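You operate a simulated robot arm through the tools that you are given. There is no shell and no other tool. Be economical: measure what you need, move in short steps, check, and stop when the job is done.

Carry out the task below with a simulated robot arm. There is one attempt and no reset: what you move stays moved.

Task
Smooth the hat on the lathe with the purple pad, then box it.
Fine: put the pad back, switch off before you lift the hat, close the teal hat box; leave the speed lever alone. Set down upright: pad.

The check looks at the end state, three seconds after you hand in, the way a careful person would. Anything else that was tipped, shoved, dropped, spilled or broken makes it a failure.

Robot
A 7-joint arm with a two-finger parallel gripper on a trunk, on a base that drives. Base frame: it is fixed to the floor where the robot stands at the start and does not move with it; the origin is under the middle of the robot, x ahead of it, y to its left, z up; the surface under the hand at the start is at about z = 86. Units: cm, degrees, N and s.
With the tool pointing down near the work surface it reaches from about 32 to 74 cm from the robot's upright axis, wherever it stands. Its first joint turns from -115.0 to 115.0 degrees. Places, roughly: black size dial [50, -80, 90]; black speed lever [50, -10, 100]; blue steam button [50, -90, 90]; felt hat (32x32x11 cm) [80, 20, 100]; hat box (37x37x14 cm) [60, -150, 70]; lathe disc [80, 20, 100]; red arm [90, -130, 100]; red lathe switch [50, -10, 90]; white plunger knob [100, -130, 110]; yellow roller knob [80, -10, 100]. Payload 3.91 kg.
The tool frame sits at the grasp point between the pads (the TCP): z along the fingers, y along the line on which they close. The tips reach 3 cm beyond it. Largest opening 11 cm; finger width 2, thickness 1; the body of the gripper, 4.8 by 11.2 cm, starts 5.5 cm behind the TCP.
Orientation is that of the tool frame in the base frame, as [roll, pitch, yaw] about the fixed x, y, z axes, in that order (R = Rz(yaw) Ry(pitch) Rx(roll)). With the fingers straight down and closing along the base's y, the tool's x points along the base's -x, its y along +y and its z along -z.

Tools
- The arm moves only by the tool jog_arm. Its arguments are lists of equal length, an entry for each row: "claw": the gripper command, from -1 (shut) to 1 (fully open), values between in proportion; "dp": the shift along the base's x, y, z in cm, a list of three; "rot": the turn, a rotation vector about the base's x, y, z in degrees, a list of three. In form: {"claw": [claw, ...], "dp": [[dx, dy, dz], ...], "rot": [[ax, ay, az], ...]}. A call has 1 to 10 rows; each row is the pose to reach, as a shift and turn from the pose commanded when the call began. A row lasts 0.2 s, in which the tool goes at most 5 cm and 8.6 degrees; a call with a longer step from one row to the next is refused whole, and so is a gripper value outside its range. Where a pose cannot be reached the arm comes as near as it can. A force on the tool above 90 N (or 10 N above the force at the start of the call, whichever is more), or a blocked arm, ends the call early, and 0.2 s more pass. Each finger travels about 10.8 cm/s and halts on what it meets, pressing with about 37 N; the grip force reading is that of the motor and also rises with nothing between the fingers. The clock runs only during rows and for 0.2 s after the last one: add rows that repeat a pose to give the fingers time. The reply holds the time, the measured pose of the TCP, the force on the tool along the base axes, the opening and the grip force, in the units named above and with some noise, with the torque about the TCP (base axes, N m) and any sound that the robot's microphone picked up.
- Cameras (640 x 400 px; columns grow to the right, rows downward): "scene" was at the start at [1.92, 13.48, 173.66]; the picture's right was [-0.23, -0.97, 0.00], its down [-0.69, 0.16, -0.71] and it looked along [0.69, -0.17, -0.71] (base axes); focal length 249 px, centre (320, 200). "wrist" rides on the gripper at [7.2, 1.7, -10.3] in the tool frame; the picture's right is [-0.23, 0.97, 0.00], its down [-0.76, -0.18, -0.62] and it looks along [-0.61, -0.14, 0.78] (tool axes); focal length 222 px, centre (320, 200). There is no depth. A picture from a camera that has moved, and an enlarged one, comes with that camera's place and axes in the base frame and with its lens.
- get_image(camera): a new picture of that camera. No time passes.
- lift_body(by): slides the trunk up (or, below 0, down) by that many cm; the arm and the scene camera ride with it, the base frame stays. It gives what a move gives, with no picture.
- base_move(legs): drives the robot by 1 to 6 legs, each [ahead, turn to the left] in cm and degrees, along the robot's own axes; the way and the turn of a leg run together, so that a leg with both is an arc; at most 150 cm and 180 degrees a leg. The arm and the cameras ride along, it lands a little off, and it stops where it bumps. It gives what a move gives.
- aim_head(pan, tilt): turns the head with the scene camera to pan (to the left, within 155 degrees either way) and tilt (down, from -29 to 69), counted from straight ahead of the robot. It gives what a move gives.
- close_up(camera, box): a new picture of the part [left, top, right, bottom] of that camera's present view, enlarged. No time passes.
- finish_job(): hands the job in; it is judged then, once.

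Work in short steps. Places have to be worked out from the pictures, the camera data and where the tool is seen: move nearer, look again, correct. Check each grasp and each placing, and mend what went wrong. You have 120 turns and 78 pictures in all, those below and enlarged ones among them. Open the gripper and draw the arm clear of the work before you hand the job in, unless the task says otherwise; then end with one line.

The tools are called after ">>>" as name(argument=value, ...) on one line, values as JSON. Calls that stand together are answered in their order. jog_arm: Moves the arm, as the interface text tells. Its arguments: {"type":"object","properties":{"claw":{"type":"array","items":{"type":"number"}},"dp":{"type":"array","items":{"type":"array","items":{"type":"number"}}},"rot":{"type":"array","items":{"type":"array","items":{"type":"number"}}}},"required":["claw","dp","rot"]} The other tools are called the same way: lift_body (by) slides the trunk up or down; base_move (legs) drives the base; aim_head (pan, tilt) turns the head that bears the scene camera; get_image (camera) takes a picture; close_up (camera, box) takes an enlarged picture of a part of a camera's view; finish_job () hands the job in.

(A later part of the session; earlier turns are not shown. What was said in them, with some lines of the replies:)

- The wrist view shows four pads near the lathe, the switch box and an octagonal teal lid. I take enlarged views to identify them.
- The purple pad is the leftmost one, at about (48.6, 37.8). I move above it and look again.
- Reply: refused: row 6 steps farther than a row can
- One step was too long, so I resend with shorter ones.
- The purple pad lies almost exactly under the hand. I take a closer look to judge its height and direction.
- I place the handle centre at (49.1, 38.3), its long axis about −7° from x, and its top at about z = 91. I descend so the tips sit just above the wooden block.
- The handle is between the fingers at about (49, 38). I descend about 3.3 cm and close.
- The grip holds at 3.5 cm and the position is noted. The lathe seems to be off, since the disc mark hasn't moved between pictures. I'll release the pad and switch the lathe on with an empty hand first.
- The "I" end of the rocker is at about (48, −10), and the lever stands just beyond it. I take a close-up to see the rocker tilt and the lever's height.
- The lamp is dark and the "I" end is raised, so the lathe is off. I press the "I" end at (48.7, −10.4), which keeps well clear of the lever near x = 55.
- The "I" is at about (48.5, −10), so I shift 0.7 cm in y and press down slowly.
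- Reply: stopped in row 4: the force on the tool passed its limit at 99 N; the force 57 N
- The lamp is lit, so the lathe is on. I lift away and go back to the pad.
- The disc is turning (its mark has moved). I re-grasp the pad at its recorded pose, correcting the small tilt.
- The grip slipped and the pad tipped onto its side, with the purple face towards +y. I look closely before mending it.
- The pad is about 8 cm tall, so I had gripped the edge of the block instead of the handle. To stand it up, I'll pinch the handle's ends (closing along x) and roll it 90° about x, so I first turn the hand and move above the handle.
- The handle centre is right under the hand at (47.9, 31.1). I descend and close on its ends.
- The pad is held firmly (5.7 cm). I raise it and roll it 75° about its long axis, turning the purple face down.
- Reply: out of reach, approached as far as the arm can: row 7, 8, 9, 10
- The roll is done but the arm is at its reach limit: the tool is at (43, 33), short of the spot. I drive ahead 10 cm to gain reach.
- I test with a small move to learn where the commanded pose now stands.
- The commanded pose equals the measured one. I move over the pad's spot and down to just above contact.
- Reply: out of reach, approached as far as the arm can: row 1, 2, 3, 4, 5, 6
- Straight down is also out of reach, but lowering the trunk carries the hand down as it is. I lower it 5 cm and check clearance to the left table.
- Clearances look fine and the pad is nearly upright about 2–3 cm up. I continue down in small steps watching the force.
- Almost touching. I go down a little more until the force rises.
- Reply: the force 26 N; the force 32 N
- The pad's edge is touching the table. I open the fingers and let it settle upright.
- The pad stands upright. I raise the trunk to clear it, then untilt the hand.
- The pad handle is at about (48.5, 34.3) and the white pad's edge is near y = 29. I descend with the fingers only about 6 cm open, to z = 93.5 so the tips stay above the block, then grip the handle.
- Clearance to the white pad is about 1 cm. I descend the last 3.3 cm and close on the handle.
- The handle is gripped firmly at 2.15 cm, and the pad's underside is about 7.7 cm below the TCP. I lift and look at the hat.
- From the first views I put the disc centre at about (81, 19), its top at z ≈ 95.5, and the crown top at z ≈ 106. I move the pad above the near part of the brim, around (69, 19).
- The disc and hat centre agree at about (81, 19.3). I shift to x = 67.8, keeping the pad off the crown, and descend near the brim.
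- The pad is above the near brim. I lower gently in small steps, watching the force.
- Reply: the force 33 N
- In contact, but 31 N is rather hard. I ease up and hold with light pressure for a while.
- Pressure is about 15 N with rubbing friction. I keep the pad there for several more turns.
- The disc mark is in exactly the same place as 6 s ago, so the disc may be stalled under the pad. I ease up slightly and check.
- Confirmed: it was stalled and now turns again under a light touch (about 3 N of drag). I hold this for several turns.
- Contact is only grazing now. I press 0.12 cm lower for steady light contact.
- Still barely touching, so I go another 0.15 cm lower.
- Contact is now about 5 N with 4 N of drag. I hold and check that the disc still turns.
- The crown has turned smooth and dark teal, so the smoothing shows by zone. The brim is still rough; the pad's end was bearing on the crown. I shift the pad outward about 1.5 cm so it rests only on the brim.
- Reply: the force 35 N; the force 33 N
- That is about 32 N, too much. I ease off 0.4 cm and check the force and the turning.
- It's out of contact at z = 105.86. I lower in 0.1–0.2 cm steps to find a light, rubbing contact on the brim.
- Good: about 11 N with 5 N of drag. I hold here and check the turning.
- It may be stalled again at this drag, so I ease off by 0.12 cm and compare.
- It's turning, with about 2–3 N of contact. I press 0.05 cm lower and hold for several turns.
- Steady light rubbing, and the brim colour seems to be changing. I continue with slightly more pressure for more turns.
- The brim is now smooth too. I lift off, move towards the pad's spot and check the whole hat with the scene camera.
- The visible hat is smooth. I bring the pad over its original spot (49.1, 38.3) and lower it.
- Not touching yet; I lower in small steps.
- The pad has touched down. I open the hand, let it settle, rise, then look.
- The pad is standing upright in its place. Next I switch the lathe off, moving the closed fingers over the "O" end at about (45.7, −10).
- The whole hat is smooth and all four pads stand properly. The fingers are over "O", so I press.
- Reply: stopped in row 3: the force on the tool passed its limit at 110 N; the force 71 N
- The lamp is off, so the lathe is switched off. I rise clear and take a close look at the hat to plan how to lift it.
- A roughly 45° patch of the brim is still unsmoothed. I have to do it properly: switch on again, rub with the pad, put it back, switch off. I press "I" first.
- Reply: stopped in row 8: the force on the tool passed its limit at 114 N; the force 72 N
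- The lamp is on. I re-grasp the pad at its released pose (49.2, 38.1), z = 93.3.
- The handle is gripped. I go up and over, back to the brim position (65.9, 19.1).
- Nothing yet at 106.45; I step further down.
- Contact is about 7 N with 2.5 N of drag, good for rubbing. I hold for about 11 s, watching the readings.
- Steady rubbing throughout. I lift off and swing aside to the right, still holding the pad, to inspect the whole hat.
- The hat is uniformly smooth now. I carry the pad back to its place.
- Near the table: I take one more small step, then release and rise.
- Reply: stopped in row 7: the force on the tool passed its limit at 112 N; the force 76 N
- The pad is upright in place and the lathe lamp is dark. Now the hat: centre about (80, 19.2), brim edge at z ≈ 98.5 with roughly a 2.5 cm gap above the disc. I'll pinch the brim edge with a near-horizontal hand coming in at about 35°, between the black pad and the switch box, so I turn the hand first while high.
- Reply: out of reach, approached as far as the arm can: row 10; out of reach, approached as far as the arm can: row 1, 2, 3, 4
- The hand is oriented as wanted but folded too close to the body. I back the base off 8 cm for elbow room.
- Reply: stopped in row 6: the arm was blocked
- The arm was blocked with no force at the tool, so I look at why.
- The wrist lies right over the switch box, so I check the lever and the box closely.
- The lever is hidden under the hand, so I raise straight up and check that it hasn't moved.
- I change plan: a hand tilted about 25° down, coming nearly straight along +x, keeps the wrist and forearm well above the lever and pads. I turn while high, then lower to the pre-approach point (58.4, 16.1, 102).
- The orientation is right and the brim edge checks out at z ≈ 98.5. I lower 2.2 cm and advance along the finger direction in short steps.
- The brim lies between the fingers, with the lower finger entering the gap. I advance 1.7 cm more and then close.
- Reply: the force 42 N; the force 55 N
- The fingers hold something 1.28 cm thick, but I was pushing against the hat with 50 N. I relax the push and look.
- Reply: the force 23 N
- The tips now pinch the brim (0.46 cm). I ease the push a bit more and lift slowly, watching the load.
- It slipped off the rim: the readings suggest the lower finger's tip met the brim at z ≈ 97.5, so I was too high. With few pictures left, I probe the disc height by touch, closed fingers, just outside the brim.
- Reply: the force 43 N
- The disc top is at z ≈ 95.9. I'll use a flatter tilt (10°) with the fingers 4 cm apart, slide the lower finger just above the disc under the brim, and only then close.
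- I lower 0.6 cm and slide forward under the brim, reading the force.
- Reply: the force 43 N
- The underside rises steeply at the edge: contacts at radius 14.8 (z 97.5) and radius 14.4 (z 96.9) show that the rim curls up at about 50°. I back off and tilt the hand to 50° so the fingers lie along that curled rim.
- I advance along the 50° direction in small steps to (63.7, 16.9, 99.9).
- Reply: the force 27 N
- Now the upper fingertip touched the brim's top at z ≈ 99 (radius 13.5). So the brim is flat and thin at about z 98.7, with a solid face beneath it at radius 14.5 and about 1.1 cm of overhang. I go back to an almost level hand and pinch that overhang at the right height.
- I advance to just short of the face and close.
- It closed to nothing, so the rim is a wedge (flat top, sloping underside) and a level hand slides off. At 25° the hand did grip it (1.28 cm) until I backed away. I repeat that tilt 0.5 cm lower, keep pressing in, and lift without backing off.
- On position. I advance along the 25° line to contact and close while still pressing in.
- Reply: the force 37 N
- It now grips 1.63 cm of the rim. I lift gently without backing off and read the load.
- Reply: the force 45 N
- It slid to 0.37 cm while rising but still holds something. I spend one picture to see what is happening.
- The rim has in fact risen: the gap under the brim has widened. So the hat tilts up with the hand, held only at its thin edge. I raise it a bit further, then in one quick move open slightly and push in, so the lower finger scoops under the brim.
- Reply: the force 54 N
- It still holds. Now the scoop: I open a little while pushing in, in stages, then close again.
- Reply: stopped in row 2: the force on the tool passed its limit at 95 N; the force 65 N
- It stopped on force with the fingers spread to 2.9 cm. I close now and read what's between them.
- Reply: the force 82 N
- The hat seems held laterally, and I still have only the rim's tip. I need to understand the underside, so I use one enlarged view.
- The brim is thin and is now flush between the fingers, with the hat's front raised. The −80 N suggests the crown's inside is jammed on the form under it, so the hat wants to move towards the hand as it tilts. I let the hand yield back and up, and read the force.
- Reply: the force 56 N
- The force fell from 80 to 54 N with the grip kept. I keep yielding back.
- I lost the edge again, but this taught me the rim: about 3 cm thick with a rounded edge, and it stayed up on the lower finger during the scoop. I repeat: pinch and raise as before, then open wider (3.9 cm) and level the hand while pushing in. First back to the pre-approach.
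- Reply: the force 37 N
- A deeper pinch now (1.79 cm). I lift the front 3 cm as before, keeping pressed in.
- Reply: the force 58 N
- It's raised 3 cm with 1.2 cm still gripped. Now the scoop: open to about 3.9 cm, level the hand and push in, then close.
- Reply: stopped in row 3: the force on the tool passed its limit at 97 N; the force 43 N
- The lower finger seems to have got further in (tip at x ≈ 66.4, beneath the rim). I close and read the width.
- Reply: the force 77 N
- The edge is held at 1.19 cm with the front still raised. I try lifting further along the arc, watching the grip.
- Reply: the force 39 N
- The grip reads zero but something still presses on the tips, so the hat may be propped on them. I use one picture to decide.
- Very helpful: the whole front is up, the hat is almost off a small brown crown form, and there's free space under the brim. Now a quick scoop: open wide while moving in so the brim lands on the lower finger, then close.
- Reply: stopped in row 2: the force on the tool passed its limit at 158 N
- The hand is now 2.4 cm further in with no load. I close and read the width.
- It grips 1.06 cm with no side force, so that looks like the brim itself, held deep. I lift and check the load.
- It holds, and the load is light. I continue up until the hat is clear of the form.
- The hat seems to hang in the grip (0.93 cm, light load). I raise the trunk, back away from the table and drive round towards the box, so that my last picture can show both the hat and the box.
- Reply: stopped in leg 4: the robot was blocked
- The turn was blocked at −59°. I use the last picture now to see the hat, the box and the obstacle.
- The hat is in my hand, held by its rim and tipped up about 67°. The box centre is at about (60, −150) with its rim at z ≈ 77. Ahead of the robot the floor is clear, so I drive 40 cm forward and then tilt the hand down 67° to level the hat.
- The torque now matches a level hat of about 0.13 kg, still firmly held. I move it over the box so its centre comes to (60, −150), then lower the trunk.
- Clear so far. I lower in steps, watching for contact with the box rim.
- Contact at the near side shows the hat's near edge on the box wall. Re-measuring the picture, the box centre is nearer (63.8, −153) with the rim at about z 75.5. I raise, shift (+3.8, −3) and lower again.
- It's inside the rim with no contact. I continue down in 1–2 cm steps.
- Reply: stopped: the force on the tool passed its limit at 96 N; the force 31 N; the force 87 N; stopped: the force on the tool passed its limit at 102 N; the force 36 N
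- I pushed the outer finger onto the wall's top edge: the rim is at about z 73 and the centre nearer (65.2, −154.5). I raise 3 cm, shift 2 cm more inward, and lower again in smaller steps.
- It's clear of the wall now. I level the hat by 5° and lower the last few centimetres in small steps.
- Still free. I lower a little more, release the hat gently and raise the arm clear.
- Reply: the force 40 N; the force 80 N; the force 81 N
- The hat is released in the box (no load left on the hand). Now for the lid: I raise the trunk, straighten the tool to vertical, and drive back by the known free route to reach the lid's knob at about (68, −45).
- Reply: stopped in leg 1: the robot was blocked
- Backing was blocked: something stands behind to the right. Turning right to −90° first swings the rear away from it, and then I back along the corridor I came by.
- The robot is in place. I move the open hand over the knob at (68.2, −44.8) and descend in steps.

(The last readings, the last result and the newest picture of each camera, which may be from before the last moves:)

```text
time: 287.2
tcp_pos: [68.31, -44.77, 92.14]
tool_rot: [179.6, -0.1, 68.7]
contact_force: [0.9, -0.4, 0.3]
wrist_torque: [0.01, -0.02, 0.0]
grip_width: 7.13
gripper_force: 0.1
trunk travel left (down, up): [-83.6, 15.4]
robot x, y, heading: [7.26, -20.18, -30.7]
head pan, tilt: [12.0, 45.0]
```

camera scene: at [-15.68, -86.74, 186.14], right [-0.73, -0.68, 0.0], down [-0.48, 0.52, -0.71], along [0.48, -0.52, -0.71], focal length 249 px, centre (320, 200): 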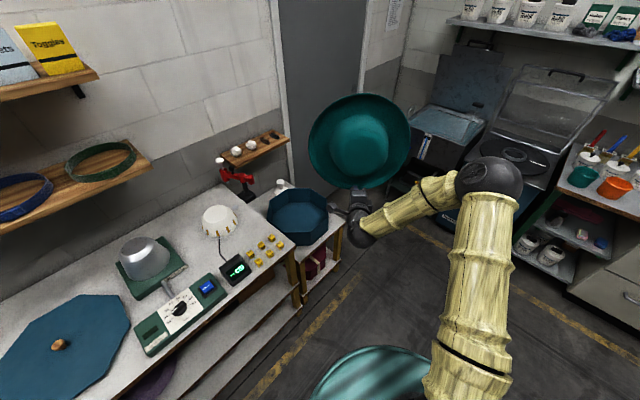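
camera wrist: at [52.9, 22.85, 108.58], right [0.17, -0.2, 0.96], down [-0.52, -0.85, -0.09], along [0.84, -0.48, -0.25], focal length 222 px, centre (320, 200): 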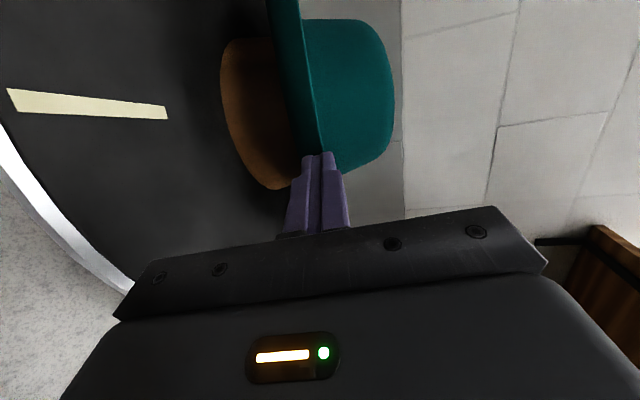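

Free so far. I go down another 0.8 cm, close on the knob and read the width.

>>> jog_arm(claw=[0.3, 0.3, 0, -0.4, -0.8, -1, -1, -1], dp=[[0, 0, -0.5], [0, 0, -0.8], [0, 0, -0.8], [0, 0, -0.8], [0, 0, -0.8], [0, 0, -0.8], [0, 0, -0.8], [0, 0, -0.8]], rot=[[0, 0, 0], [0, 0, 0], [0, 0, 0], [0, 0, 0], [0, 0, 0], [0, 0, 0], [0, 0, 0], [0, 0, 0]])

>>> jog_arm(claw=[-1, -1, -1, -1, -1, -1, -1], dp=[[0, 0, 0.5], [0, 0, 2], [0, 0, 5], [0, 0, 9], [0, 0, 13], [0, 0, 17], [0, 0, 17]], rot=[[0, 0, 0], [0, 0, 0], [0, 0, 0], [0, 0, 0], [0, 0, 0], [0, 0, 0], [0, 0, 0]])

```text
time: 289.0
tcp_pos: [68.22, -44.75, 91.33]
tool_rot: [179.8, -0.1, 68.8]
contact_force: [0.7, -0.4, -0.1]
wrist_torque: [0.03, -0.01, 0.04]
grip_width: 3.29
gripper_force: 37.2
trunk travel left (down, up): [-83.6, 15.4]
robot x, y, heading: [7.95, -20.41, -30.2]
head pan, tilt: [12.0, 45.0]
```

```text
time: 290.6
tcp_pos: [68.33, -44.59, 108.16]
tool_rot: [179.9, -0.2, 68.6]
contact_force: [0.2, 0.8, -2.1]
wrist_torque: [0.03, 0.0, 0.01]
grip_width: 3.28
gripper_force: 36.9
trunk travel left (down, up): [-83.6, 15.4]
robot x, y, heading: [7.99, -20.56, -30.6]
head pan, tilt: [12.0, 45.0]
```

The lid is held by its knob (3.28 cm). I raise it and drive back to the box by the same route, a bit further forward at the end.

>>> lift_body(by=12)

>>> base_move(legs=[[-38, 0], [0, -60], [100, 0], [0, 31.5], [44, 0]])

```text
time: 292.1
tcp_pos: [68.28, -44.8, 120.24]
tool_rot: [179.7, -0.1, 68.6]
contact_force: [0.3, 0.1, -1.3]
wrist_torque: [0.0, -0.01, 0.0]
grip_width: 3.27
gripper_force: 36.4
trunk travel left (down, up): [-95.6, 3.4]
robot x, y, heading: [7.33, -20.6, -30.5]
head pan, tilt: [12.0, 45.0]
```

```text
time: 309.0
tcp_pos: [40.16, -188.37, 120.1]
tool_rot: [179.8, 0.0, 40.7]
contact_force: [-0.8, 0.3, -1.6]
wrist_torque: [0.01, 0.05, 0.02]
grip_width: 3.3
gripper_force: 36.8
trunk travel left (down, up): [-95.6, 3.4]
robot x, y, heading: [-2.14, -138.57, -58.7]
head pan, tilt: [12.0, 45.0]
```

I move the lid over the box centre while restoring its original orientation (+27.9°), then lower the trunk to just above the rim.

>>> jog_arm(claw=[-1, -1, -1, -1, -1, -1, -1, -1, -1, -1], dp=[[2.6, 3.8, 0], [5.2, 7.6, 0], [7.9, 11.4, 0], [10.6, 15.2, 0], [13.3, 19, 0], [16, 22.8, 0], [18.7, 26.6, 0], [21.4, 30.6, 0], [24.2, 34.6, 0], [24.2, 34.6, 0]], rot=[[0, 0, 3.5], [0, 0, 7], [0, 0, 10.5], [0, 0, 14], [0, 0, 17.5], [0, 0, 21], [0, 0, 24.5], [0, 0, 27.9], [0, 0, 27.9], [0, 0, 27.9]])

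>>> lift_body(by=-34)

>>> lift_body(by=-3)

>>> lift_body(by=-1.5)

```text
time: 311.2
tcp_pos: [64.06, -153.78, 120.24]
tool_rot: [179.8, -0.1, 68.6]
contact_force: [0.2, -0.7, -1.3]
wrist_torque: [-0.01, 0.02, -0.03]
grip_width: 3.28
gripper_force: 37.0
trunk travel left (down, up): [-95.6, 3.4]
robot x, y, heading: [-1.97, -138.3, -58.5]
head pan, tilt: [12.0, 45.0]
```

```text
time: 314.6
tcp_pos: [64.01, -153.6, 86.35]
tool_rot: [179.8, -0.1, 68.7]
contact_force: [0.6, -0.3, -2.4]
wrist_torque: [-0.01, -0.02, -0.01]
grip_width: 3.26
gripper_force: 37.1
trunk travel left (down, up): [-61.6, 37.4]
robot x, y, heading: [-2.07, -138.17, -58.7]
head pan, tilt: [12.0, 45.0]
```

```text
time: 315.3
tcp_pos: [64.18, -153.55, 83.34]
tool_rot: [179.8, -0.1, 68.6]
contact_force: [0.0, 0.8, -1.0]
wrist_torque: [-0.03, 0.02, 0.02]
grip_width: 3.28
gripper_force: 36.8
trunk travel left (down, up): [-58.6, 40.4]
robot x, y, heading: [-1.89, -138.45, -58.5]
head pan, tilt: [12.0, 45.0]
```

```text
time: 315.9
tcp_pos: [64.1, -153.53, 81.74]
tool_rot: [179.8, 0.0, 68.6]
contact_force: [-0.6, 0.0, -2.1]
wrist_torque: [-0.02, -0.02, -0.05]
grip_width: 3.26
gripper_force: 37.5
trunk travel left (down, up): [-57.1, 41.9]
robot x, y, heading: [-2.1, -138.13, -58.4]
head pan, tilt: [12.0, 45.0]
```

Not touching yet. I keep lowering in sub-centimetre steps and read the contact.

>>> lift_body(by=-1)

>>> lift_body(by=-0.6)

>>> lift_body(by=-0.6)

```text
time: 316.5
tcp_pos: [64.15, -153.67, 80.85]
tool_rot: [179.9, 0.0, 68.7]
contact_force: [-1.3, -0.3, -1.9]
wrist_torque: [-0.01, 0.0, -0.02]
grip_width: 3.27
gripper_force: 37.4
trunk travel left (down, up): [-56.1, 42.9]
robot x, y, heading: [-1.91, -138.37, -58.8]
head pan, tilt: [12.0, 45.0]
```

```text
time: 317.1
tcp_pos: [64.03, -153.65, 80.23]
tool_rot: [179.8, 0.0, 68.6]
contact_force: [0.0, 0.4, -0.9]
wrist_torque: [-0.03, -0.02, 0.01]
grip_width: 3.26
gripper_force: 36.9
trunk travel left (down, up): [-55.5, 43.5]
robot x, y, heading: [-2.2, -138.59, -58.4]
head pan, tilt: [12.0, 45.0]
```

```text
time: 317.6
tcp_pos: [64.19, -153.56, 79.82]
tool_rot: [179.7, -0.2, 68.7]
contact_force: [3.5, 1.9, 5.0]
wrist_torque: [-0.29, 0.0, 0.07]
grip_width: 3.29
gripper_force: 37.5
trunk travel left (down, up): [-54.9, 44.1]
robot x, y, heading: [-2.08, -138.45, -58.7]
head pan, tilt: [12.0, 45.0]
```

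Contact at the expected height, with a small sideways push towards +x, +y. I follow that push by about 0.5 cm and lower slightly to see whether the lid seats.

>>> jog_arm(claw=[-1, -1, -1], dp=[[0.3, 0.2, 0.1], [0.5, 0.4, -0.1], [0.5, 0.4, -0.3]], rot=[[0, 0, 0], [0, 0, 0], [0, 0, 0]])

>>> jog_arm(claw=[-1, -1, -1], dp=[[0, 0, -0.2], [0, 0, -0.5], [0, 0, -0.5]], rot=[[0, 0, 0], [0, 0, 0], [0, 0, 0]])

```text
time: 318.4
tcp_pos: [64.47, -153.32, 79.39]
tool_rot: [179.7, -0.2, 68.5]
contact_force: [0.5, -2.0, 6.6]
wrist_torque: [0.49, -0.1, -0.01]
grip_width: 3.24
gripper_force: 36.7
trunk travel left (down, up): [-54.9, 44.1]
robot x, y, heading: [-1.92, -138.2, -58.6]
head pan, tilt: [12.0, 45.0]
```

```text
time: 319.2
tcp_pos: [64.46, -153.24, 79.4]
tool_rot: [179.1, -0.3, 68.5]
contact_force: [7.2, -8.6, 40.8]
wrist_torque: [-0.02, -0.18, -0.05]
grip_width: 3.27
gripper_force: 36.3
trunk travel left (down, up): [-54.9, 44.1]
robot x, y, heading: [-1.77, -138.58, -58.5]
head pan, tilt: [12.0, 45.0]
```

The load is now firm and balanced (torque near zero), so the lid sits flat on the rim. I release the knob and raise the arm clear.

>>> jog_arm(claw=[-1, -0.2, 0.2, 0.4, 0.4], dp=[[0, 0, 0.5], [0, 0, 0.5], [0, 0, 0.5], [0, 0, 0.5], [0, 0, 0.5]], rot=[[0, 0, 0], [0, 0, 0], [0, 0, 0], [0, 0, 0], [0, 0, 0]])

>>> lift_body(by=30)

```text
time: 320.4
tcp_pos: [64.41, -153.22, 79.37]
tool_rot: [179.8, -0.1, 68.6]
contact_force: [6.1, -1.1, 19.0]
wrist_torque: [0.19, 0.57, 0.0]
grip_width: 7.37
gripper_force: 0.0
trunk travel left (down, up): [-54.9, 44.1]
robot x, y, heading: [-2.07, -138.55, -58.8]
head pan, tilt: [12.0, 45.0]
```

```text
time: 323.4
tcp_pos: [64.56, -153.1, 109.25]
tool_rot: [179.8, -0.1, 68.6]
contact_force: [1.7, -0.5, -0.5]
wrist_torque: [0.01, 0.0, 0.01]
grip_width: 7.7
gripper_force: 0.1
trunk travel left (down, up): [-84.9, 14.1]
robot x, y, heading: [-2.11, -138.55, -58.5]
head pan, tilt: [12.0, 45.0]
5 turns are left
```

The hand is open and clear, and the lid was left on the box, so I hand the job in.

>>> finish_job()

```text
The job is handed in.
```

I smoothed the hat with the purple pad, put the pad back upright, switched the lathe off, boxed the hat and put the teal lid on. I had no pictures left for the boxing, so the hat and lid placement rest on force readings alone. Two other things may count against it: the purple pad tipped over early and I set it upright again, and my arm was blocked once right above the speed lever, which I never got a clear look at afterwards.
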